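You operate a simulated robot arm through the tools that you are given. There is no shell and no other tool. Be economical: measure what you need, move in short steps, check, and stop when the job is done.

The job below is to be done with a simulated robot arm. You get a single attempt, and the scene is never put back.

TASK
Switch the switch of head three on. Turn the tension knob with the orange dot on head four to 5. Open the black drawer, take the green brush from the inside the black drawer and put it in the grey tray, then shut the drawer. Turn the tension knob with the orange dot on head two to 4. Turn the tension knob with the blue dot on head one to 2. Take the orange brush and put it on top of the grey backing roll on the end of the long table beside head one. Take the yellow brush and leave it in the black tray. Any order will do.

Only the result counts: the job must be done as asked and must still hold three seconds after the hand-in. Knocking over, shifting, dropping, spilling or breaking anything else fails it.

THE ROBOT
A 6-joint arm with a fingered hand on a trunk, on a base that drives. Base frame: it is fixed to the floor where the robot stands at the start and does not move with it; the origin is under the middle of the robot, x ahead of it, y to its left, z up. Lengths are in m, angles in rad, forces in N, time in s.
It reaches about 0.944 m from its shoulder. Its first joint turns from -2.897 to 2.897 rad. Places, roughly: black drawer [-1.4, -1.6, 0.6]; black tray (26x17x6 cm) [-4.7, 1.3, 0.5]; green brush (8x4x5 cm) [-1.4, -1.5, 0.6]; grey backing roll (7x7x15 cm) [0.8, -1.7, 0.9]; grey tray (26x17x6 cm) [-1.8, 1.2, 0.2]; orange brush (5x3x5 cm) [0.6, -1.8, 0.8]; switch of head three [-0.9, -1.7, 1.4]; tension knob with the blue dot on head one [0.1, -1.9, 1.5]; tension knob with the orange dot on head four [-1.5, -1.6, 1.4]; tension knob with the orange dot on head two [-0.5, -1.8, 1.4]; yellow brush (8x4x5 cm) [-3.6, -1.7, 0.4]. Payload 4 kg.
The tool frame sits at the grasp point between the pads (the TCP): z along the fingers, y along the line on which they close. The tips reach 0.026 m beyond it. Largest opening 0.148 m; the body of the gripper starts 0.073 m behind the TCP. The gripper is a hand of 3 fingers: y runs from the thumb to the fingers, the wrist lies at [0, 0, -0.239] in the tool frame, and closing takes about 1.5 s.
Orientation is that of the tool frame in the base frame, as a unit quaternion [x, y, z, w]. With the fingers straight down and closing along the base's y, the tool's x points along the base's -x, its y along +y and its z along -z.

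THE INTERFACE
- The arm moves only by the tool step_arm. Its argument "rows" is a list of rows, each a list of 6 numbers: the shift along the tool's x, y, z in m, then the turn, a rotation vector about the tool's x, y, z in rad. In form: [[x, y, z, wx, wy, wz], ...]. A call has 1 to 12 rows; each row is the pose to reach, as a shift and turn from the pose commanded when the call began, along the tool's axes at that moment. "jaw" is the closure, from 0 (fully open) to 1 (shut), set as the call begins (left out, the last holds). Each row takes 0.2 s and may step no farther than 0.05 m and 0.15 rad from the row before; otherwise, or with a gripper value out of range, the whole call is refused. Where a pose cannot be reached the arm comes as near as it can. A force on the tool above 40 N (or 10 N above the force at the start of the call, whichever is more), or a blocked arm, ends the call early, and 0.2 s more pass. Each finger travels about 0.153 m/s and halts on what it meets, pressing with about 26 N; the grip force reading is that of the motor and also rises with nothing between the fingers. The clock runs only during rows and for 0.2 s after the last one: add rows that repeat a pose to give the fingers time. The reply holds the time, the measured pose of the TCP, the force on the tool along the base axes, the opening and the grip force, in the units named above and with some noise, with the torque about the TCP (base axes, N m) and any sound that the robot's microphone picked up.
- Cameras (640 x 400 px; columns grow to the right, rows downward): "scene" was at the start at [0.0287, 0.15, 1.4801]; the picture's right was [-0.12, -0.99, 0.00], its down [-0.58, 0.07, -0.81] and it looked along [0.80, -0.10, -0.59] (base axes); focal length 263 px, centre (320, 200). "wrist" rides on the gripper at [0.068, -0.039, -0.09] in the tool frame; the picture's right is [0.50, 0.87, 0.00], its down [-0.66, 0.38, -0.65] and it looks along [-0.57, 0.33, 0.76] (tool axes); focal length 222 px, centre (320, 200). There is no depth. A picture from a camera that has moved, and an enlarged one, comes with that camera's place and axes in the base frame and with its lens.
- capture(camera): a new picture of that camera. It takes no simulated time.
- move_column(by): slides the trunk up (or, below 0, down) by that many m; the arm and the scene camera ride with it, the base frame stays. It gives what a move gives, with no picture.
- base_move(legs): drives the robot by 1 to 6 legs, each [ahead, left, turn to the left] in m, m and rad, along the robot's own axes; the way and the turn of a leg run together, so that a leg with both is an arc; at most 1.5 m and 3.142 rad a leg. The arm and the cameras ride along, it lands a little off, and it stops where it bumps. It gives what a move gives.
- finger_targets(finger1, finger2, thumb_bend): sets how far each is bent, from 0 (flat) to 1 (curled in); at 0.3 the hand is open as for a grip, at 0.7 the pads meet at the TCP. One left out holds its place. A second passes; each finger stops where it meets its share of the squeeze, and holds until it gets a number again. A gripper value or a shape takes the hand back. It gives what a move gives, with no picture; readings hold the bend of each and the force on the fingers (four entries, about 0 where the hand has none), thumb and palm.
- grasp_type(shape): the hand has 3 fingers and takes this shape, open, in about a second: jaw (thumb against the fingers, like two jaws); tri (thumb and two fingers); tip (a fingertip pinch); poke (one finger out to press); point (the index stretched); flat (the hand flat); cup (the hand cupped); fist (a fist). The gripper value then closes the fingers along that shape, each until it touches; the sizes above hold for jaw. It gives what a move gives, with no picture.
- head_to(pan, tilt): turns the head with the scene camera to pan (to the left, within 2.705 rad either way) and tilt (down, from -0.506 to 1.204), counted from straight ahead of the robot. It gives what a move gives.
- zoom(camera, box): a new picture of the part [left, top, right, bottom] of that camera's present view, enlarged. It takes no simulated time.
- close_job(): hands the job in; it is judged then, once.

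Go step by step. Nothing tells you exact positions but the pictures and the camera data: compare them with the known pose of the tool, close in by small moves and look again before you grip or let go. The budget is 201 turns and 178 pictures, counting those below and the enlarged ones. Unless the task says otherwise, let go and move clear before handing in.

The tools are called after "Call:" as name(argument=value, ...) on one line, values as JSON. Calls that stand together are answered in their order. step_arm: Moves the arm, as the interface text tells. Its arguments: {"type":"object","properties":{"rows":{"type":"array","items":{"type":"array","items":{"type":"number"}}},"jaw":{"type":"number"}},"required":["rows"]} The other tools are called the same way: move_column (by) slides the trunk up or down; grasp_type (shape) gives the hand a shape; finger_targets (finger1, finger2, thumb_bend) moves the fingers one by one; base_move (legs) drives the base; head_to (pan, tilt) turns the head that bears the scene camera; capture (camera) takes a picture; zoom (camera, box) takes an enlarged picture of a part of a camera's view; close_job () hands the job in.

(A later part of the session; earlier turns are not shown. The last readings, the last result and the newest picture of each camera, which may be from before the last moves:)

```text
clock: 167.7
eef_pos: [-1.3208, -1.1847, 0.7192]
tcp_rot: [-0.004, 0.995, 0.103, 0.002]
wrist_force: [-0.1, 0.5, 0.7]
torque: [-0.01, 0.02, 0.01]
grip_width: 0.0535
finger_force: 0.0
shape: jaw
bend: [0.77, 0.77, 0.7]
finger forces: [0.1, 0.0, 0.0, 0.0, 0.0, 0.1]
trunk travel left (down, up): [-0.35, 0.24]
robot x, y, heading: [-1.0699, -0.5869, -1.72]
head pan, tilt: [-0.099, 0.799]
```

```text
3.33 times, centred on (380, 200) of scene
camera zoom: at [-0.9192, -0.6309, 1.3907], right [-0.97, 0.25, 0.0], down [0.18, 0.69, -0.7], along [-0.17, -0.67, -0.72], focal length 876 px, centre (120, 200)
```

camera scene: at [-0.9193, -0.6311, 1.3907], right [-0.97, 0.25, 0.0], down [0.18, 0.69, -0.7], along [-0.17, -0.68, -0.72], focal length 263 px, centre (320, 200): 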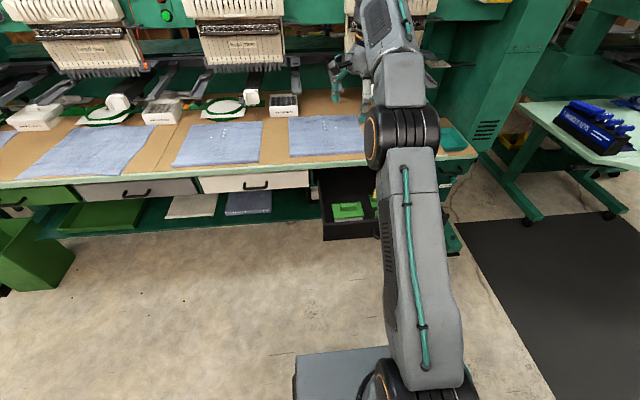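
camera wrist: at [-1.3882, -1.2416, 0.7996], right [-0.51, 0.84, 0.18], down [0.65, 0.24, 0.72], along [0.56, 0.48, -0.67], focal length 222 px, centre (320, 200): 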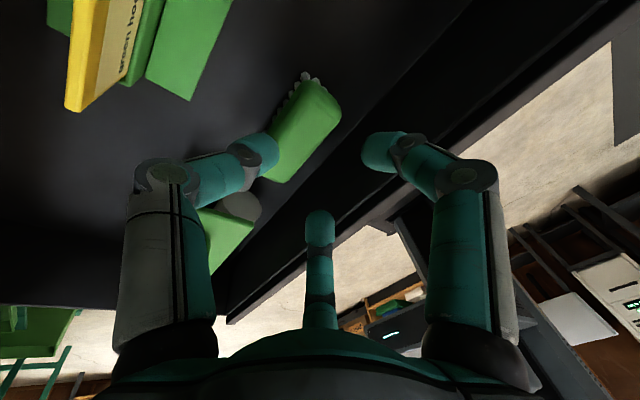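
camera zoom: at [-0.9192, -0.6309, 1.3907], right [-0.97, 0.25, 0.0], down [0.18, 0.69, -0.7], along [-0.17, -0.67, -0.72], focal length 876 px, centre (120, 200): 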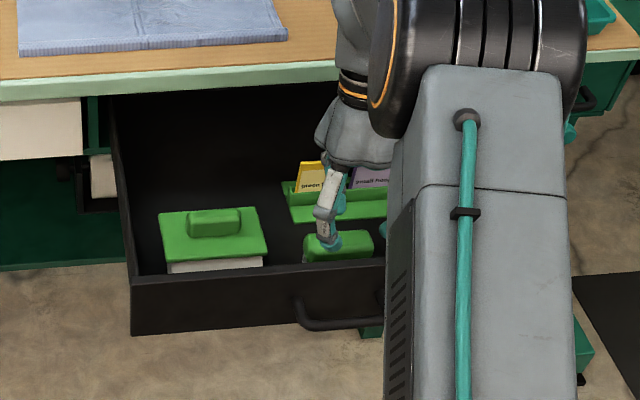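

Call:
step_arm(rows=[[0.003, -0.005, 0.005, 0, 0, 0], [0.005, -0.009, 0.015, 0, 0, 0], [0.005, -0.009, 0.03, 0, 0, 0]])

Call:
capture(camera="wrist")

Call:
zoom(camera="scene", box=[340, 180, 420, 240])

```text
clock: 168.5
eef_pos: [-1.3271, -1.1877, 0.6889]
tcp_rot: [-0.004, 0.995, 0.102, 0.0]
wrist_force: [-0.4, 0.3, 0.5]
torque: [-0.01, -0.02, 0.01]
grip_width: 0.0535
finger_force: 0.0
shape: jaw
bend: [0.77, 0.77, 0.7]
finger forces: [0.2, 0.0, 0.0, 0.1, 0.1, 0.0]
trunk travel left (down, up): [-0.35, 0.24]
robot x, y, heading: [-1.0691, -0.5855, -1.72]
head pan, tilt: [-0.099, 0.799]
```

```text
54 pictures are left
camera wrist: at [-1.3944, -1.2455, 0.7689], right [-0.51, 0.84, 0.18], down [0.65, 0.24, 0.72], along [0.56, 0.48, -0.67], focal length 222 px, centre (320, 200)
```

wrist: 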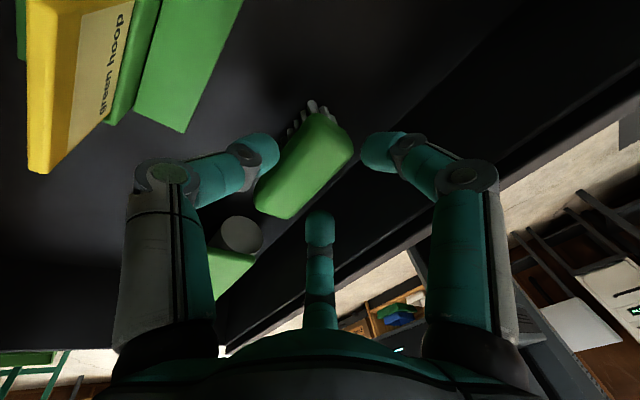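

```text
6.67 times, centred on (380, 210) of scene
camera zoom: at [-0.9192, -0.631, 1.3907], right [-0.97, 0.25, 0.0], down [0.18, 0.69, -0.7], along [-0.17, -0.67, -0.72], focal length 1751 px, centre (-80, 133)
```

zoom: 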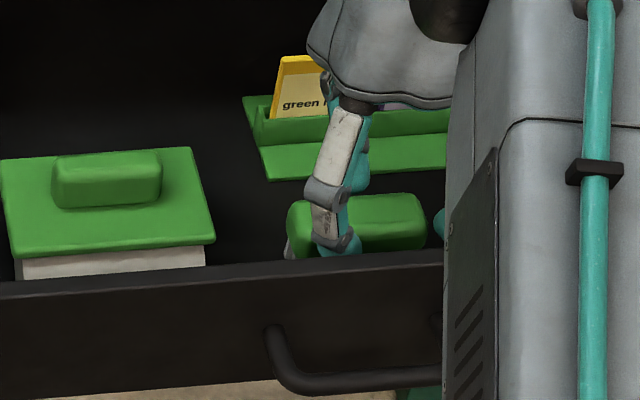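

Call:
step_arm(rows=[[-0.004, -0.003, 0.008, 0, 0, 0], [-0.007, -0.004, 0.016, 0, 0, 0], [-0.007, -0.004, 0.022, 0, 0, 0]])

Call:
capture(camera="wrist")

Call:
zoom(camera="scene", box=[340, 180, 420, 240])

```text
clock: 169.3
eef_pos: [-1.3177, -1.1855, 0.6656]
tcp_rot: [-0.004, 0.995, 0.102, 0.002]
wrist_force: [0.1, -0.3, 0.0]
torque: [-0.02, 0.04, 0.0]
grip_width: 0.0537
finger_force: 0.0
shape: jaw
bend: [0.77, 0.77, 0.7]
finger forces: [0.1, 0.0, 0.1, 0.0, 0.0, 0.0]
trunk travel left (down, up): [-0.35, 0.24]
robot x, y, heading: [-1.068, -0.5845, -1.725]
head pan, tilt: [-0.099, 0.799]
```

```text
52 pictures are left
camera wrist: at [-1.3856, -1.2446, 0.7458], right [-0.51, 0.84, 0.18], down [0.65, 0.24, 0.72], along [0.56, 0.48, -0.67], focal length 222 px, centre (320, 200)
```

wrist: 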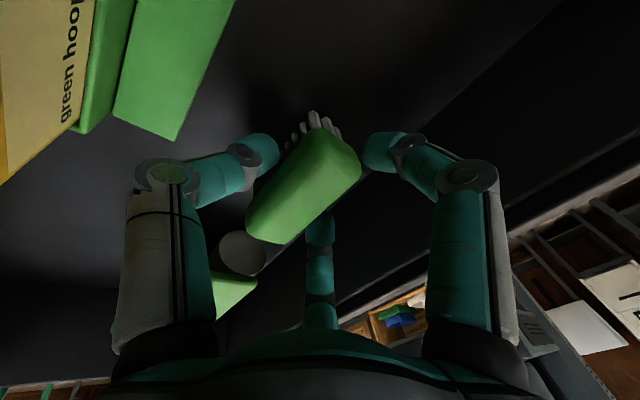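

```text
6.67 times, centred on (380, 210) of scene
camera zoom: at [-0.9193, -0.631, 1.3906], right [-0.97, 0.25, 0.0], down [0.18, 0.69, -0.7], along [-0.17, -0.67, -0.72], focal length 1751 px, centre (-80, 133)
```

zoom: 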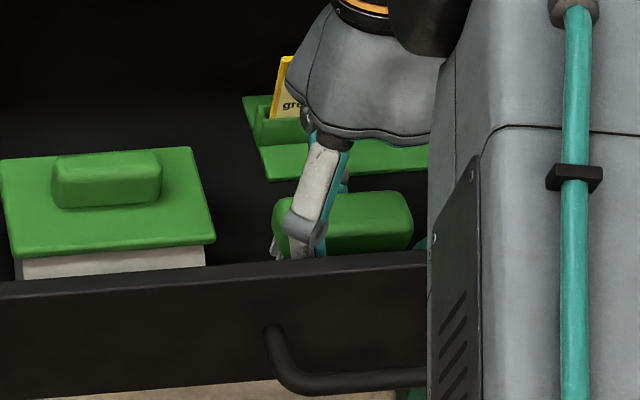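

The brush sits between thumb (back) and fingers (front). I close and check.

Call:
step_arm(rows=[[0, 0, 0, 0, 0, 0], [0, 0, 0, 0, 0, 0], [0, 0, 0, 0, 0, 0], [0, 0, 0, 0, 0, 0], [0, 0, 0, 0, 0, 0], [0, 0, 0, 0, 0, 0], [0, 0, 0, 0, 0, 0]], jaw=1)

Call:
capture(camera="wrist")

```text
clock: 170.9
eef_pos: [-1.3179, -1.1864, 0.6668]
tcp_rot: [-0.004, 0.995, 0.103, 0.001]
wrist_force: [-0.4, -0.5, -1.2]
torque: [-0.01, -0.03, 0.0]
grip_width: 0.0324
finger_force: 26.2
shape: jaw
bend: [0.79, 0.75, 0.7]
finger forces: [18.7, 21.6, 0.1, 0.0, 25.9, 0.0]
trunk travel left (down, up): [-0.35, 0.24]
robot x, y, heading: [-1.0701, -0.5848, -1.725]
head pan, tilt: [-0.099, 0.799]
```

```text
50 pictures are left
camera wrist: at [-1.3857, -1.2447, 0.7459], right [-0.51, 0.84, 0.18], down [0.65, 0.24, 0.72], along [0.56, 0.48, -0.67], focal length 222 px, centre (320, 200)
```

wrist: 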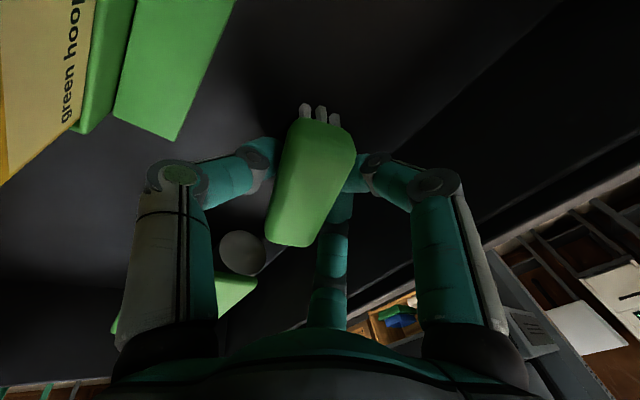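

Held by all three. I lift straight up.

Call:
step_arm(rows=[[0, 0.003, -0.015, 0, 0, 0], [0, 0.008, -0.04, 0, 0, 0], [0, 0.016, -0.08, 0, 0, 0], [0, 0.025, -0.12, 0, 0, 0], [0, 0.033, -0.16, 0, 0, 0], [0, 0.041, -0.2, 0, 0, 0], [0, 0.05, -0.245, 0, 0, 0], [0, 0.06, -0.29, 0, 0, 0]])

Call:
capture(camera="wrist")

```text
clock: 172.7
eef_pos: [-1.3191, -1.1874, 0.9634]
tcp_rot: [-0.005, 0.995, 0.103, 0.0]
wrist_force: [0.7, -0.6, -0.2]
torque: [-0.01, 0.03, -0.01]
grip_width: 0.032
finger_force: 25.8
shape: jaw
bend: [0.79, 0.75, 0.7]
finger forces: [19.7, 22.9, 0.0, 0.0, 26.3, 0.0]
trunk travel left (down, up): [-0.35, 0.24]
robot x, y, heading: [-1.0681, -0.5862, -1.722]
head pan, tilt: [-0.099, 0.799]
```

```text
49 pictures are left
camera wrist: at [-1.3863, -1.2448, 1.0446], right [-0.51, 0.84, 0.18], down [0.65, 0.24, 0.72], along [0.56, 0.48, -0.67], focal length 222 px, centre (320, 200)
```

wrist: 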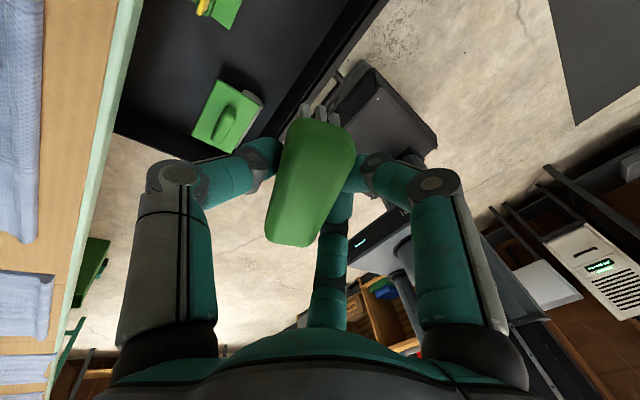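

Now I carry it to the grey tray, which is on the lower shelf of the bench at the opposite wall. Back off, turn around, and slide across.

Call:
base_move(legs=[[-0.3, 0, 0], [0, 0, -2.99], [0, 0.8, 0]])

Call:
head_to(pan=0.0, tilt=0.6)

Call:
capture(camera="scene")

```text
clock: 186.0
eef_pos: [-1.6096, 0.4183, 0.9646]
tcp_rot: [0.994, 0.038, 0.002, 0.103]
wrist_force: [0.3, 0.6, -1.2]
torque: [0.02, -0.01, 0.0]
grip_width: 0.0314
finger_force: 26.1
shape: jaw
bend: [0.79, 0.75, 0.7]
finger forces: [20.4, 23.5, 0.0, 0.0, 26.2, 0.0]
trunk travel left (down, up): [-0.35, 0.24]
robot x, y, heading: [-1.8191, -0.1983, 1.483]
head pan, tilt: [-0.099, 0.799]
```

```text
clock: 186.7
eef_pos: [-1.6149, 0.4191, 0.9656]
tcp_rot: [0.994, 0.038, 0.004, 0.104]
wrist_force: [-0.3, -0.4, -0.6]
torque: [0.0, -0.01, 0.01]
grip_width: 0.0314
finger_force: 25.8
shape: jaw
bend: [0.79, 0.75, 0.7]
finger forces: [20.4, 23.5, 0.1, 0.0, 26.2, 0.0]
trunk travel left (down, up): [-0.35, 0.24]
robot x, y, heading: [-1.8196, -0.198, 1.487]
head pan, tilt: [0.0, 0.6]
```

```text
48 pictures are left
camera scene: at [-1.968, -0.1576, 1.4093], right [1.0, -0.09, -0.01], down [-0.05, -0.56, -0.82], along [0.07, 0.82, -0.57], focal length 263 px, centre (320, 200)
```

scene: 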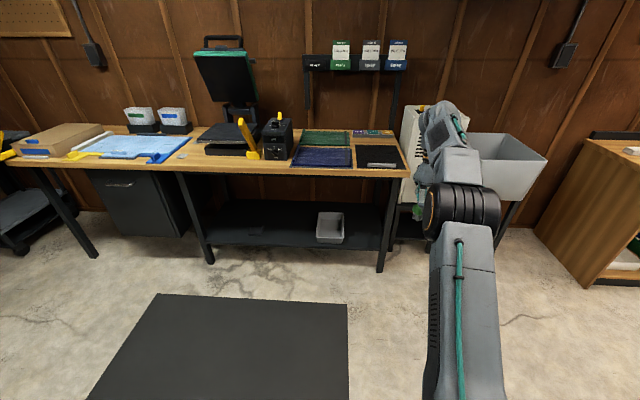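

The tray is at about [-1.78,1.23], 26 cm deep, on the low shelf (tabletop underside ~0.72). I shift left, lower the trunk and extend the arm low and pitched forward while in the open.

Call:
base_move(legs=[[0, 0, 0.085], [0, 0.12, 0]])

Call:
move_column(by=-0.35)

Call:
step_arm(rows=[[0, 0, 0.01, 0.13, 0, 0], [0, 0, 0.02, 0.26, 0, 0], [0, 0, 0.03, 0.39, 0, 0], [0, 0, 0.03, 0.52, 0, 0], [0, 0, 0.03, 0.65, 0, 0]])

Call:
capture(camera="scene")

```text
clock: 188.4
eef_pos: [-1.7828, 0.4346, 0.9654]
tcp_rot: [0.991, 0.079, 0.008, 0.103]
wrist_force: [0.0, -0.3, -0.7]
torque: [0.02, 0.04, 0.0]
grip_width: 0.0313
finger_force: 26.3
shape: jaw
bend: [0.79, 0.75, 0.7]
finger forces: [20.5, 23.5, 0.1, 0.0, 26.2, 0.0]
trunk travel left (down, up): [-0.35, 0.24]
robot x, y, heading: [-1.934, -0.1997, 1.57]
head pan, tilt: [0.0, 0.6]
```

```text
clock: 191.9
eef_pos: [-1.7868, 0.4349, 0.6166]
tcp_rot: [0.991, 0.079, 0.009, 0.103]
wrist_force: [-0.1, -0.7, 0.6]
torque: [-0.01, -0.01, 0.03]
grip_width: 0.0313
finger_force: 25.8
shape: jaw
bend: [0.79, 0.75, 0.7]
finger forces: [20.5, 23.5, 0.0, 0.0, 26.2, 0.0]
trunk travel left (down, up): [0.0, 0.59]
robot x, y, heading: [-1.9367, -0.1962, 1.569]
head pan, tilt: [0.0, 0.6]
```

```text
clock: 193.1
eef_pos: [-1.7842, 0.4268, 0.5868]
tcp_rot: [0.973, 0.078, -0.016, -0.219]
wrist_force: [0.0, 0.5, -0.7]
torque: [0.0, 0.03, 0.0]
grip_width: 0.0312
finger_force: 26.3
shape: jaw
bend: [0.79, 0.75, 0.7]
finger forces: [21.9, 24.9, 0.0, 0.0, 26.7, 0.0]
trunk travel left (down, up): [0.0, 0.59]
robot x, y, heading: [-1.9401, -0.199, 1.571]
head pan, tilt: [0.0, 0.6]
```

```text
47 pictures are left
camera scene: at [-2.0893, -0.1697, 1.0593], right [1.0, 0.0, -0.01], down [-0.01, -0.57, -0.82], along [0.0, 0.82, -0.57], focal length 263 px, centre (320, 200)
```

scene: 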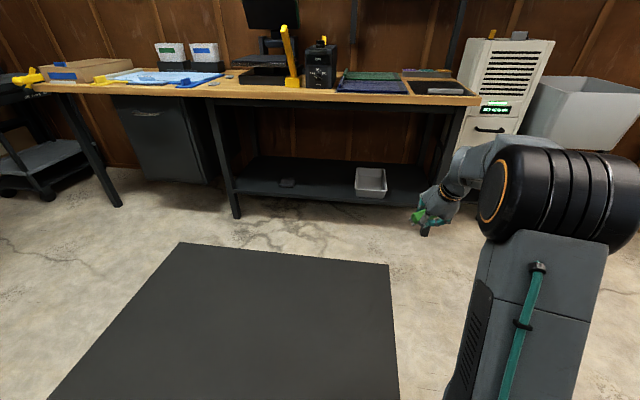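

Call:
zoom(camera="scene", box=[330, 150, 480, 250])

```text
4.00 times, centred on (405, 200) of scene
camera zoom: at [-2.0893, -0.1697, 1.0593], right [1.0, 0.0, -0.01], down [-0.01, -0.57, -0.82], along [0.0, 0.82, -0.57], focal length 1051 px, centre (-20, 200)
```

zoom: 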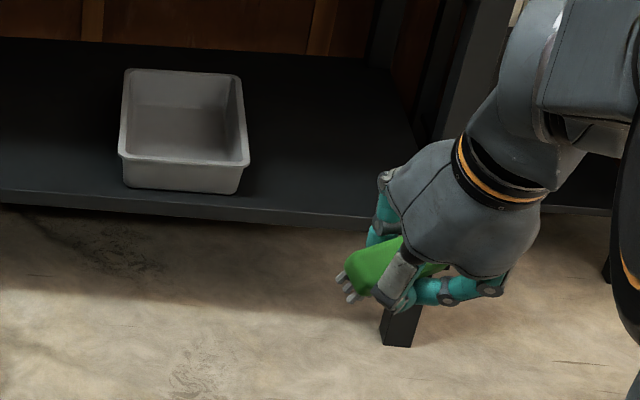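

The tray spans x −1.91…−1.74, y 0.99…1.25, rim z≈0.315. I lower/extend the arm in the open first.

Call:
step_arm(rows=[[-0.004, -0.007, 0.043, 0, 0, 0], [-0.007, -0.014, 0.086, 0, 0, 0], [-0.011, -0.022, 0.13, 0, 0, 0], [-0.015, -0.029, 0.173, 0, 0, 0], [-0.018, -0.036, 0.216, 0, 0, 0]])

Call:
base_move(legs=[[0.4, 0, 0]])

Call:
capture(camera="scene")

Call:
capture(camera="wrist")

```text
clock: 194.3
eef_pos: [-1.8215, 0.5476, 0.4066]
tcp_rot: [0.972, 0.077, -0.016, -0.22]
wrist_force: [-0.5, -1.0, 0.0]
torque: [0.02, 0.0, 0.0]
grip_width: 0.0314
finger_force: 26.3
shape: jaw
bend: [0.79, 0.75, 0.7]
finger forces: [22.0, 25.2, 0.0, 0.0, 26.7, 0.0]
trunk travel left (down, up): [0.0, 0.59]
robot x, y, heading: [-1.9347, -0.1991, 1.571]
head pan, tilt: [0.0, 0.6]
```

```text
clock: 196.8
eef_pos: [-1.817, 0.954, 0.405]
tcp_rot: [0.973, 0.075, -0.015, -0.219]
wrist_force: [-0.3, -0.6, -0.5]
torque: [-0.04, 0.01, 0.03]
grip_width: 0.0314
finger_force: 25.9
shape: jaw
bend: [0.79, 0.75, 0.7]
finger forces: [22.1, 25.3, 0.1, 0.0, 26.7, 0.0]
trunk travel left (down, up): [0.0, 0.59]
robot x, y, heading: [-1.9314, 0.2096, 1.562]
head pan, tilt: [0.0, 0.6]
```

```text
45 pictures are left
camera scene: at [-2.0871, 0.2373, 1.0593], right [1.0, -0.01, -0.01], down [-0.01, -0.56, -0.82], along [0.0, 0.83, -0.56], focal length 263 px, centre (320, 200)
```

scene: 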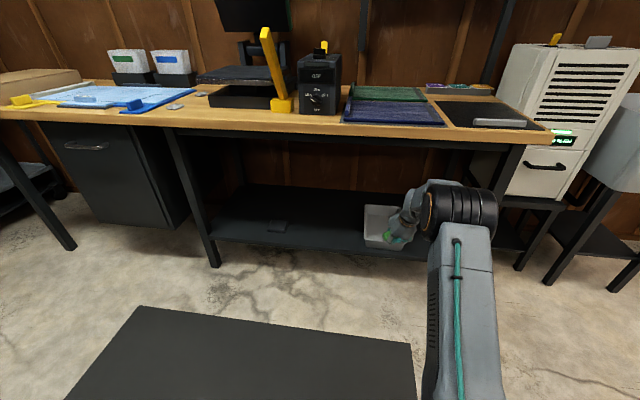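

```text
44 pictures are left
camera wrist: at [-1.75, 0.9599, 0.505], right [0.62, -0.7, -0.37], down [-0.55, -0.72, 0.43], along [-0.56, -0.06, -0.83], focal length 222 px, centre (320, 200)
```

wrist: 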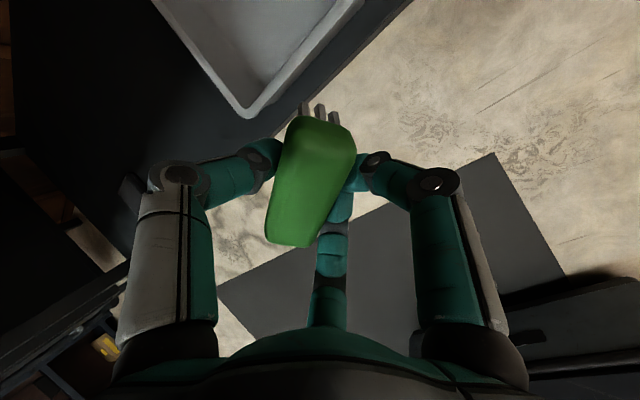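

The bench is skewed like the machine; the tray centre is about [-1.80,1.19], rim ~0.265. I move the base a bit nearer, then extend with the arm so the elbow stays clear of the tabletop.

Call:
base_move(legs=[[0.1, 0, 0]])

Call:
step_arm(rows=[[0.005, -0.008, 0.025, 0.05, 0, 0], [0.01, -0.018, 0.05, 0.1, 0, 0], [0.014, -0.026, 0.075, 0.15, 0, 0], [0.018, -0.034, 0.1, 0.2, 0, 0]])

Call:
capture(camera="wrist")

Call:
zoom(camera="scene", box=[310, 120, 530, 280])

```text
clock: 197.9
eef_pos: [-1.8184, 1.0544, 0.4064]
tcp_rot: [0.973, 0.078, -0.013, -0.219]
wrist_force: [0.0, -0.6, 0.1]
torque: [0.0, -0.01, 0.0]
grip_width: 0.0312
finger_force: 25.8
shape: jaw
bend: [0.79, 0.75, 0.7]
finger forces: [22.1, 25.3, 0.0, 0.1, 26.6, 0.0]
trunk travel left (down, up): [0.0, 0.59]
robot x, y, heading: [-1.9292, 0.3122, 1.565]
head pan, tilt: [0.0, 0.6]
```

```text
clock: 198.9
eef_pos: [-1.8125, 1.1308, 0.3315]
tcp_rot: [0.945, 0.075, -0.018, -0.316]
wrist_force: [0.6, 0.9, -1.3]
torque: [-0.03, 0.02, -0.02]
grip_width: 0.0312
finger_force: 26.1
shape: jaw
bend: [0.79, 0.75, 0.7]
finger forces: [22.4, 25.6, 0.1, 0.0, 26.8, 0.1]
trunk travel left (down, up): [0.0, 0.59]
robot x, y, heading: [-1.9355, 0.3114, 1.563]
head pan, tilt: [0.0, 0.6]
```

```text
43 pictures are left
camera wrist: at [-1.7441, 1.117, 0.4284], right [0.61, -0.61, -0.51], down [-0.54, -0.79, 0.29], along [-0.58, 0.1, -0.81], focal length 222 px, centre (320, 200)
```

wrist: 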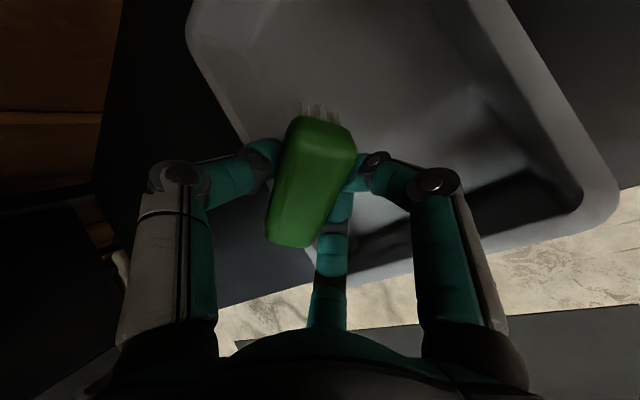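

```text
2.50 times, centred on (420, 200) of scene
camera zoom: at [-2.0865, 0.3375, 1.0594], right [1.0, -0.01, -0.01], down [-0.01, -0.56, -0.83], along [0.0, 0.83, -0.56], focal length 657 px, centre (70, 200)
```

zoom: 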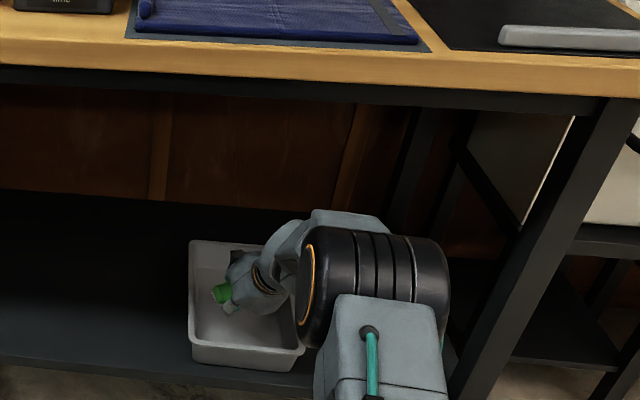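

The brush is over the tray. I lower ~5 cm into it.

Call:
step_arm(rows=[[0, 0.005, 0.018, 0, 0, 0], [0, 0.01, 0.035, 0, 0, 0], [0, 0.0143, 0.05, 0, 0, 0]])

Call:
zoom(camera="scene", box=[350, 200, 450, 270])

Call:
capture(camera="wrist")

```text
clock: 199.7
eef_pos: [-1.8129, 1.1472, 0.2828]
tcp_rot: [0.946, 0.076, -0.019, -0.315]
wrist_force: [-0.2, -0.4, 0.1]
torque: [-0.01, 0.05, -0.03]
grip_width: 0.0312
finger_force: 25.8
shape: jaw
bend: [0.79, 0.75, 0.7]
finger forces: [22.5, 25.6, 0.0, 0.0, 26.7, 0.1]
trunk travel left (down, up): [0.0, 0.59]
robot x, y, heading: [-1.9363, 0.307, 1.562]
head pan, tilt: [0.0, 0.6]
```

```text
5.71 times, centred on (400, 235) of scene
camera zoom: at [-2.0865, 0.3376, 1.0593], right [1.0, -0.01, -0.01], down [-0.01, -0.56, -0.83], along [0.0, 0.83, -0.56], focal length 1501 px, centre (-137, 0)
```

zoom: 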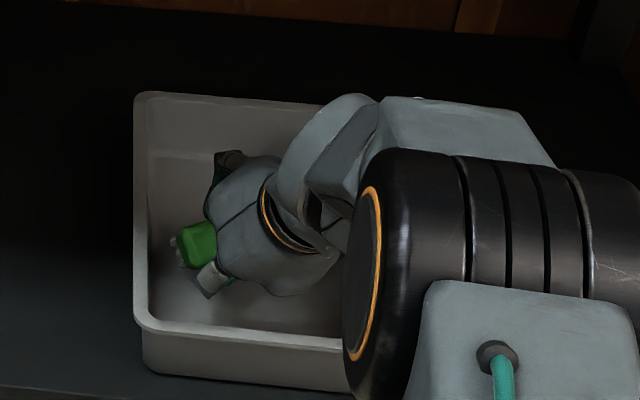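

```text
40 pictures are left
camera wrist: at [-1.7449, 1.1351, 0.3793], right [0.61, -0.61, -0.51], down [-0.54, -0.79, 0.29], along [-0.58, 0.1, -0.81], focal length 222 px, centre (320, 200)
```

wrist: 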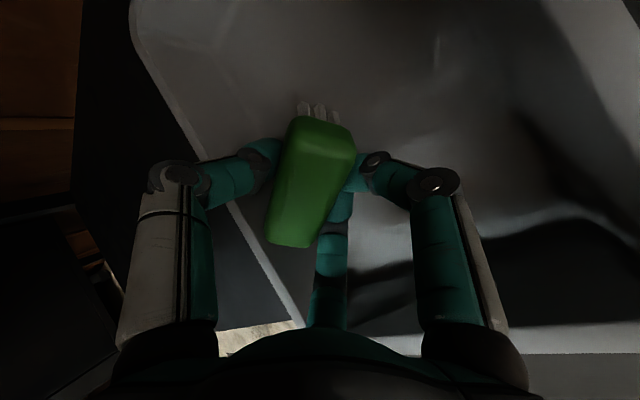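

It's inside but near the left wall; I shift 3 cm right, lower a bit more and release.

Call:
step_arm(rows=[[0.015, 0.002, 0.006, 0, 0, 0], [0.03, 0.005, 0.015, 0, 0, 0]])

Call:
step_arm(rows=[[0, 0, 0, 0, 0, 0], [0, 0, 0, 0, 0, 0], [0, 0, 0, 0, 0, 0], [0, 0, 0, 0, 0, 0], [0, 0, 0, 0, 0, 0]], jaw=0.5)

Call:
capture(camera="wrist")

```text
clock: 200.3
eef_pos: [-1.7837, 1.1572, 0.2671]
tcp_rot: [0.946, 0.076, -0.019, -0.315]
wrist_force: [0.2, -0.2, -0.6]
torque: [0.02, 0.0, -0.02]
grip_width: 0.0312
finger_force: 26.8
shape: jaw
bend: [0.79, 0.75, 0.7]
finger forces: [22.6, 25.6, 0.0, 0.1, 26.8, 0.1]
trunk travel left (down, up): [0.0, 0.59]
robot x, y, heading: [-1.9319, 0.3096, 1.561]
head pan, tilt: [0.0, 0.6]
```

```text
clock: 201.5
eef_pos: [-1.7838, 1.1566, 0.2666]
tcp_rot: [0.946, 0.077, -0.019, -0.316]
wrist_force: [-1.7, 0.2, 3.2]
torque: [-0.01, -0.04, -0.01]
grip_width: 0.0715
finger_force: 0.1
shape: jaw
bend: [0.38, 0.38, 0.7]
finger forces: [3.3, 2.0, 0.0, 0.1, 0.0, 0.0]
trunk travel left (down, up): [0.0, 0.59]
robot x, y, heading: [-1.9307, 0.3059, 1.566]
head pan, tilt: [0.0, 0.6]
```

```text
39 pictures are left
camera wrist: at [-1.7153, 1.144, 0.3645], right [0.61, -0.61, -0.51], down [-0.54, -0.79, 0.29], along [-0.58, 0.1, -0.81], focal length 222 px, centre (320, 200)
```

wrist: 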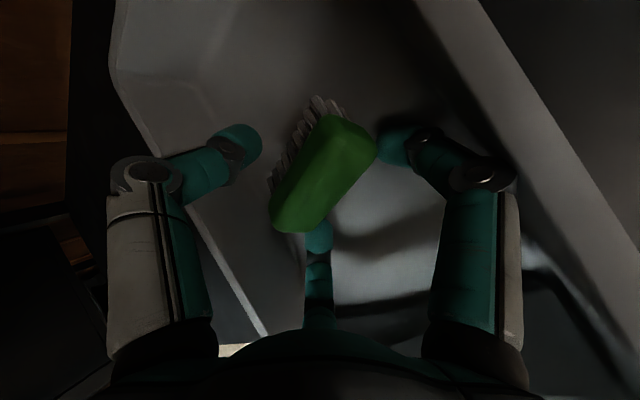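

Call:
step_arm(rows=[[0, 0, -0.015, 0, 0, 0], [0, 0, -0.03, 0, 0, 0], [0, 0, -0.05, 0, 0, 0], [0, 0, -0.075, 0, 0, 0], [0, 0, -0.1, 0, 0, 0]])

Call:
capture(camera="wrist")

```text
clock: 202.7
eef_pos: [-1.7769, 1.0959, 0.3451]
tcp_rot: [0.946, 0.078, -0.019, -0.314]
wrist_force: [0.5, 0.6, -0.6]
torque: [0.01, 0.02, 0.01]
grip_width: 0.0733
finger_force: 0.1
shape: jaw
bend: [0.36, 0.36, 0.7]
finger forces: [0.0, 0.0, 0.0, 0.1, 0.0, 0.1]
trunk travel left (down, up): [0.0, 0.59]
robot x, y, heading: [-1.9353, 0.3071, 1.559]
head pan, tilt: [0.0, 0.6]
```

```text
38 pictures are left
camera wrist: at [-1.7084, 1.0834, 0.4428], right [0.61, -0.61, -0.51], down [-0.54, -0.79, 0.29], along [-0.58, 0.1, -0.81], focal length 222 px, centre (320, 200)
```

wrist: 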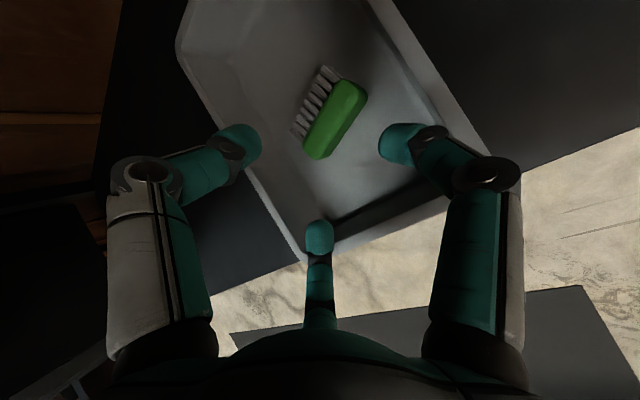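

The green brush lies in the grey tray. I retreat, go back to the machine to shut the drawer.

Call:
step_arm(rows=[[0, 0, -0.03, 0, 0, 0], [0, 0, -0.06, 0, 0, 0]])

Call:
base_move(legs=[[-0.5, 0, 0], [0, -0.97, 0], [0, 0, 2.98]])

Call:
move_column(by=0.25)

Call:
capture(camera="scene")

```text
clock: 203.3
eef_pos: [-1.7707, 1.0626, 0.3948]
tcp_rot: [0.946, 0.077, -0.019, -0.314]
wrist_force: [-0.1, -0.4, 0.2]
torque: [0.02, 0.0, -0.01]
grip_width: 0.0735
finger_force: 0.0
shape: jaw
bend: [0.36, 0.36, 0.7]
finger forces: [0.1, 0.1, 0.0, 0.0, 0.1, 0.0]
trunk travel left (down, up): [0.0, 0.59]
robot x, y, heading: [-1.9323, 0.3047, 1.563]
head pan, tilt: [0.0, 0.6]
```

```text
clock: 217.9
eef_pos: [-1.2757, -0.9215, 0.3953]
tcp_rot: [0.02, 0.949, -0.315, -0.014]
wrist_force: [-0.3, 0.1, 1.2]
torque: [0.01, 0.0, 0.02]
grip_width: 0.0733
finger_force: 0.0
shape: jaw
bend: [0.36, 0.36, 0.7]
finger forces: [0.0, 0.0, 0.0, 0.1, 0.0, 0.1]
trunk travel left (down, up): [0.0, 0.59]
robot x, y, heading: [-0.9655, -0.2154, -1.785]
head pan, tilt: [0.0, 0.6]
```

```text
clock: 220.5
eef_pos: [-1.2759, -0.922, 0.6454]
tcp_rot: [0.02, 0.949, -0.315, -0.013]
wrist_force: [-0.2, 0.5, 0.0]
torque: [0.01, 0.02, -0.01]
grip_width: 0.0735
finger_force: 0.1
shape: jaw
bend: [0.36, 0.36, 0.7]
finger forces: [0.0, 0.0, 0.1, 0.1, 0.0, 0.1]
trunk travel left (down, up): [-0.25, 0.34]
robot x, y, heading: [-0.9627, -0.2177, -1.784]
head pan, tilt: [0.0, 0.6]
```

```text
37 pictures are left
camera scene: at [-0.8118, -0.2791, 1.3075], right [-0.98, 0.21, 0.0], down [0.12, 0.55, -0.83], along [-0.17, -0.81, -0.56], focal length 263 px, centre (320, 200)
```

scene: 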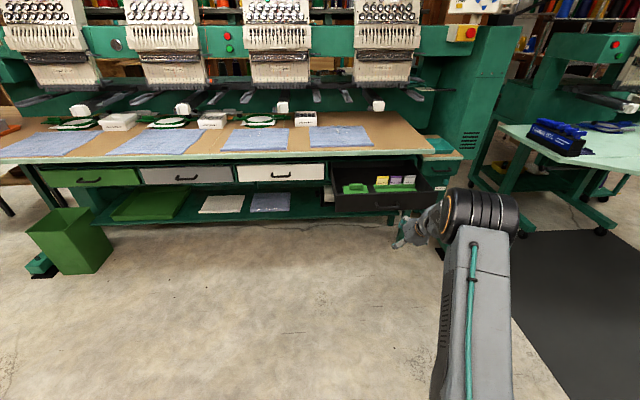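

I close the hand, straighten the heading and push the handle bar with the base.

Call:
step_arm(rows=[[0, 0, 0, 0, 0, 0], [0, 0, 0, 0, 0, 0], [0, 0, 0, 0, 0, 0], [0, 0, 0, 0, 0, 0]], jaw=1)

Call:
base_move(legs=[[0, 0, 0.04], [0.25, 0, 0]])

Call:
capture(camera="scene")

```text
clock: 221.5
eef_pos: [-1.2766, -0.923, 0.6448]
tcp_rot: [0.02, 0.949, -0.315, -0.013]
wrist_force: [0.5, 0.3, -0.9]
torque: [0.03, 0.05, -0.02]
grip_width: 0.0
finger_force: 26.3
shape: jaw
bend: [0.7, 0.7, 0.7]
finger forces: [0.0, 0.0, 0.0, 0.1, 0.0, 0.0]
trunk travel left (down, up): [-0.25, 0.34]
robot x, y, heading: [-0.9639, -0.2179, -1.781]
head pan, tilt: [0.0, 0.6]
```

```text
clock: 223.7
eef_pos: [-1.2902, -1.1805, 0.6439]
tcp_rot: [0.003, 0.949, -0.314, -0.007]
wrist_force: [0.0, -0.4, -0.7]
torque: [-0.04, 0.0, -0.02]
grip_width: 0.0
finger_force: 25.7
shape: jaw
bend: [0.7, 0.7, 0.7]
finger forces: [0.1, 0.0, 0.0, 0.1, 0.0, 0.1]
trunk travel left (down, up): [-0.25, 0.34]
robot x, y, heading: [-1.0084, -0.4642, -1.746]
head pan, tilt: [0.0, 0.6]
```

```text
36 pictures are left
camera scene: at [-0.852, -0.5197, 1.3075], right [-0.99, 0.17, 0.0], down [0.1, 0.56, -0.83], along [-0.14, -0.81, -0.56], focal length 263 px, centre (320, 200)
```

scene: 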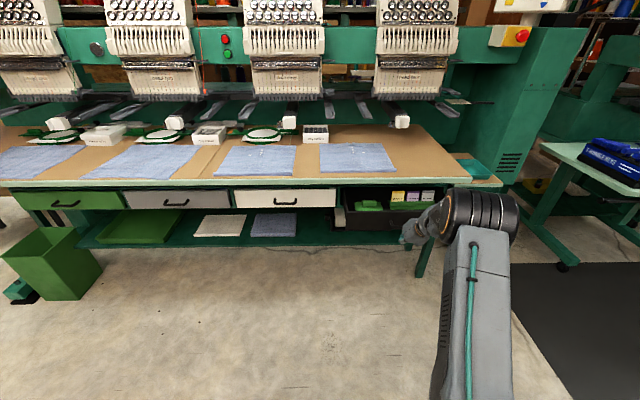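

The drawer is closing. Push the remaining ~0.19 m.

Call:
base_move(legs=[[0.19, 0, 0]])

Call:
zoom(camera="scene", box=[280, 120, 520, 290])

```text
clock: 225.3
eef_pos: [-1.319, -1.3552, 0.6424]
tcp_rot: [0.001, 0.95, -0.312, -0.004]
wrist_force: [3.8, 16.1, 5.0]
torque: [-0.39, 0.09, 0.04]
grip_width: 0.0
finger_force: 26.3
shape: jaw
bend: [0.7, 0.7, 0.7]
finger forces: [0.1, 0.1, 0.1, 0.0, 16.7, 0.1]
trunk travel left (down, up): [-0.25, 0.34]
robot x, y, heading: [-1.0403, -0.6412, -1.737]
head pan, tilt: [0.0, 0.6]
stopped in leg 1: the force on the tool passed its limit at 49 N (the readings are from after the stop); the commanded pose is now the measured one
```

```text
2.35 times, centred on (400, 205) of scene
camera zoom: at [-0.8821, -0.6962, 1.3075], right [-0.99, 0.17, 0.0], down [0.1, 0.56, -0.83], along [-0.14, -0.81, -0.56], focal length 618 px, centre (132, 188)
```

zoom: 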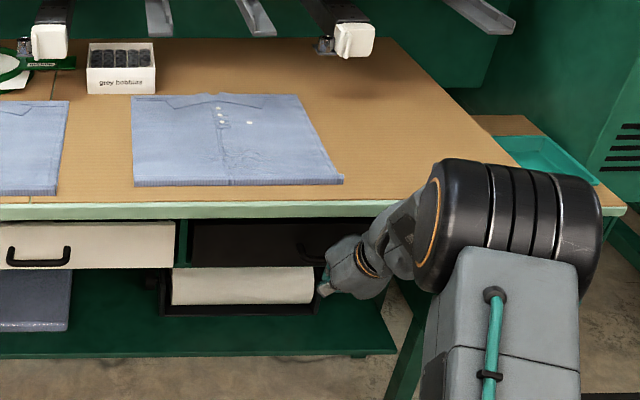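

The push stopped at end-of-travel. I back off and verify the drawer is shut.

Call:
base_move(legs=[[-0.5, 0, 0]])

Call:
zoom(camera="scene", box=[240, 130, 440, 250])

```text
clock: 228.2
eef_pos: [-1.2382, -0.8556, 0.642]
tcp_rot: [0.006, 0.95, -0.312, -0.006]
wrist_force: [-0.5, -0.2, -0.8]
torque: [-0.01, 0.04, 0.02]
grip_width: 0.0002
finger_force: 25.9
shape: jaw
bend: [0.7, 0.7, 0.7]
finger forces: [0.0, 0.0, 0.0, 0.0, 0.1, 0.2]
trunk travel left (down, up): [-0.25, 0.34]
robot x, y, heading: [-0.9469, -0.1426, -1.751]
head pan, tilt: [0.0, 0.6]
```

```text
3.20 times, centred on (340, 190) of scene
camera zoom: at [-0.7953, -0.201, 1.3075], right [-0.98, 0.18, 0.0], down [0.1, 0.56, -0.82], along [-0.15, -0.81, -0.57], focal length 840 px, centre (256, 232)
```

zoom: 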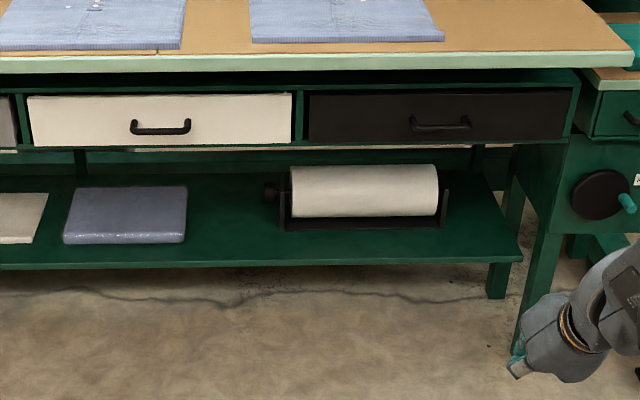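

The drawer is flush shut. Now I head west (−x) for the yellow brush and look around.

Call:
base_move(legs=[[0, 0, -1.39], [1.1, 0, 0]])

Call:
head_to(pan=0.5, tilt=0.45)

Call:
capture(camera="scene")

```text
clock: 237.3
eef_pos: [-2.7653, 0.0986, 0.6422]
tcp_rot: [0.63, 0.711, -0.231, -0.211]
wrist_force: [-0.4, 0.0, 0.3]
torque: [0.02, 0.01, 0.01]
grip_width: 0.0002
finger_force: 25.9
shape: jaw
bend: [0.7, 0.7, 0.7]
finger forces: [0.1, 0.0, 0.1, 0.0, 0.0, 0.0]
trunk travel left (down, up): [-0.25, 0.34]
robot x, y, heading: [-2.0186, -0.0903, 3.1]
head pan, tilt: [0.0, 0.6]
```

```text
clock: 238.2
eef_pos: [-2.7665, 0.0988, 0.6407]
tcp_rot: [0.631, 0.711, -0.23, -0.21]
wrist_force: [0.8, -0.3, -0.2]
torque: [0.02, -0.01, -0.03]
grip_width: 0.0001
finger_force: 26.0
shape: jaw
bend: [0.7, 0.7, 0.7]
finger forces: [0.0, 0.0, 0.1, 0.1, 0.1, 0.0]
trunk travel left (down, up): [-0.25, 0.34]
robot x, y, heading: [-2.0231, -0.0899, 3.093]
head pan, tilt: [0.499, 0.45]
```

```text
33 pictures are left
camera scene: at [-2.0447, -0.2976, 1.3221], right [-0.44, 0.9, 0.0], down [0.39, 0.19, -0.9], along [-0.81, -0.39, -0.43], focal length 263 px, centre (320, 200)
```

scene: 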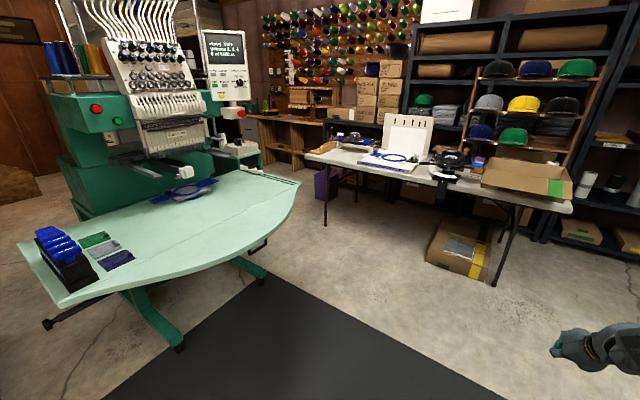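

The yellow brush should be in the gap beyond the second machine. I turn to face it (−y) and slide west into the aisle.

Call:
base_move(legs=[[0, 0, 1.6], [-0.2, 0, 0], [0, -1.4, 0]])

Call:
head_to(pan=-0.1, tilt=0.5)

Call:
capture(camera="scene")

```text
clock: 239.8
eef_pos: [-2.7562, -0.0094, 0.6322]
tcp_rot: [0.555, 0.774, -0.247, -0.179]
wrist_force: [-0.4, 0.7, -0.7]
torque: [0.03, -0.03, 0.01]
grip_width: 0.0
finger_force: 25.8
shape: jaw
bend: [0.7, 0.7, 0.7]
finger forces: [0.1, 0.0, 0.0, 0.0, 0.0, 0.1]
trunk travel left (down, up): [-0.25, 0.34]
robot x, y, heading: [-1.9795, -0.0453, -2.98]
head pan, tilt: [0.499, 0.45]
stopped in leg 1: the robot was blocked; the commanded pose is now the measured one
```

```text
clock: 240.8
eef_pos: [-2.7314, 0.0154, 0.6396]
tcp_rot: [0.555, 0.772, -0.251, -0.183]
wrist_force: [0.2, 1.6, 0.7]
torque: [-0.17, 0.01, 0.1]
grip_width: 0.0001
finger_force: 25.7
shape: jaw
bend: [0.7, 0.7, 0.7]
finger forces: [0.1, 0.1, 0.1, 0.0, 0.0, 0.0]
trunk travel left (down, up): [-0.25, 0.34]
robot x, y, heading: [-1.9639, -0.0193, -2.981]
head pan, tilt: [-0.099, 0.499]
```

```text
32 pictures are left
camera scene: at [-1.9575, -0.1728, 1.3182], right [-0.06, 1.0, 0.0], down [0.47, 0.03, -0.88], along [-0.88, -0.05, -0.47], focal length 263 px, centre (320, 200)
```

scene: 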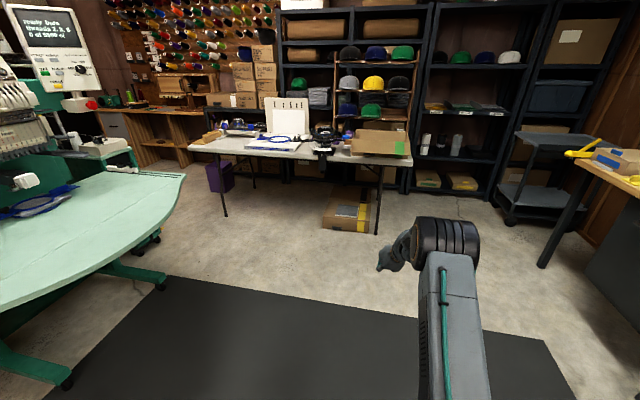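

The turn was blocked by something I can't see; forces on the tool are small. I look down/behind-left to find out.

Call:
head_to(pan=1.5, tilt=0.9)

Call:
capture(camera="scene")

```text
clock: 242.4
eef_pos: [-2.7332, 0.0174, 0.6346]
tcp_rot: [0.554, 0.774, -0.249, -0.181]
wrist_force: [0.9, 0.0, 0.8]
torque: [0.03, -0.02, -0.03]
grip_width: 0.0
finger_force: 25.7
shape: jaw
bend: [0.7, 0.7, 0.7]
finger forces: [0.1, 0.0, 0.0, 0.1, 0.0, 0.1]
trunk travel left (down, up): [-0.25, 0.34]
robot x, y, heading: [-1.9639, -0.0115, -2.984]
head pan, tilt: [1.499, 0.901]
```

```text
31 pictures are left
camera scene: at [-1.8624, -0.24, 1.2835], right [-1.0, -0.09, 0.0], down [-0.07, 0.78, -0.62], along [0.05, -0.62, -0.78], focal length 263 px, centre (320, 200)
```

scene: 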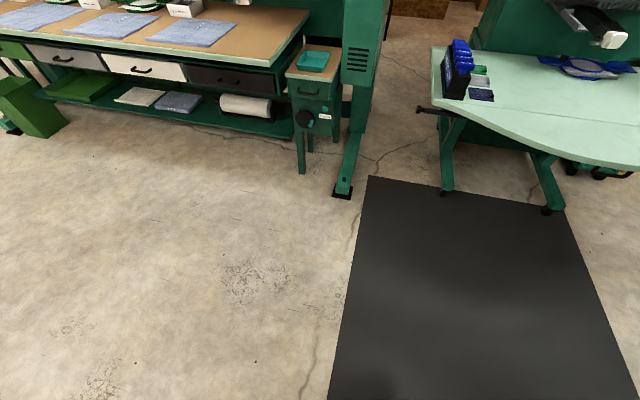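

Nothing is close; I may be straddling the mat edge. I retry the turn in smaller parts after moving back slightly.

Call:
base_move(legs=[[-0.25, 0, 0], [0, 0, 0.7]])

```text
clock: 246.1
eef_pos: [-2.3357, -0.4596, 0.6355]
tcp_rot: [0.256, 0.916, -0.296, -0.086]
wrist_force: [-0.6, -0.8, 0.0]
torque: [0.02, -0.01, -0.03]
grip_width: 0.0
finger_force: 26.5
shape: jaw
bend: [0.7, 0.7, 0.7]
finger forces: [0.0, 0.0, 0.1, 0.0, 0.1, 0.0]
trunk travel left (down, up): [-0.25, 0.34]
robot x, y, heading: [-1.7233, 0.0097, -2.281]
head pan, tilt: [1.499, 0.901]
```

Call:
base_move(legs=[[0, 0, 0.7], [0, -0.9, 0]])

```text
clock: 252.8
eef_pos: [-2.818, -0.7186, 0.6344]
tcp_rot: [-0.066, 0.949, -0.307, 0.02]
wrist_force: [-0.6, 0.4, -0.7]
torque: [0.02, -0.02, 0.01]
grip_width: 0.0
finger_force: 25.9
shape: jaw
bend: [0.7, 0.7, 0.7]
finger forces: [0.0, 0.0, 0.1, 0.0, 0.0, 0.1]
trunk travel left (down, up): [-0.25, 0.34]
robot x, y, heading: [-2.6386, 0.0361, -1.594]
head pan, tilt: [1.499, 0.901]
```

Passed fine. I continue west to about x = −3.45 and look toward the brush.

Call:
base_move(legs=[[0, -0.8, 0]])

Call:
head_to(pan=0.1, tilt=0.55)

Call:
capture(camera="scene")

```text
clock: 257.0
eef_pos: [-3.5817, -0.7113, 0.6309]
tcp_rot: [-0.076, 0.949, -0.306, 0.023]
wrist_force: [-0.6, -0.4, 0.4]
torque: [0.01, 0.01, -0.03]
grip_width: 0.0
finger_force: 26.3
shape: jaw
bend: [0.7, 0.7, 0.7]
finger forces: [0.0, 0.1, 0.0, 0.0, 0.1, 0.0]
trunk travel left (down, up): [-0.25, 0.34]
robot x, y, heading: [-3.4141, 0.0441, -1.572]
head pan, tilt: [1.499, 0.901]
```

```text
clock: 258.5
eef_pos: [-3.5812, -0.7108, 0.6314]
tcp_rot: [-0.075, 0.949, -0.306, 0.023]
wrist_force: [0.0, -0.2, 0.1]
torque: [0.01, -0.03, 0.0]
grip_width: 0.0
finger_force: 25.8
shape: jaw
bend: [0.7, 0.7, 0.7]
finger forces: [0.0, 0.0, 0.0, 0.0, 0.0, 0.0]
trunk travel left (down, up): [-0.25, 0.34]
robot x, y, heading: [-3.4157, 0.0482, -1.583]
head pan, tilt: [0.099, 0.55]
```

```text
30 pictures are left
camera scene: at [-3.2463, 0.014, 1.312], right [-1.0, -0.09, 0.0], down [-0.05, 0.52, -0.85], along [0.08, -0.85, -0.52], focal length 263 px, centre (320, 200)
```

scene: 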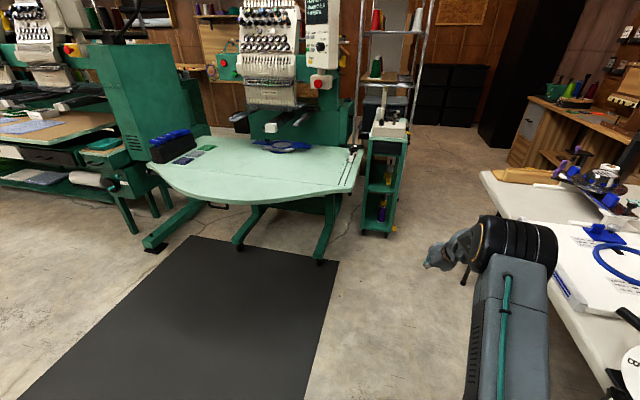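

Call:
zoom(camera="scene", box=[330, 90, 440, 250])

```text
2.50 times, centred on (385, 170) of scene
camera zoom: at [-3.2463, 0.014, 1.312], right [-1.0, -0.09, 0.0], down [-0.05, 0.52, -0.85], along [0.08, -0.85, -0.52], focal length 657 px, centre (158, 275)
```

zoom: 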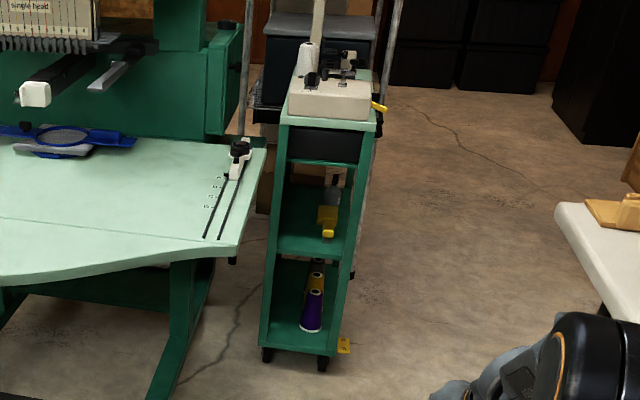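

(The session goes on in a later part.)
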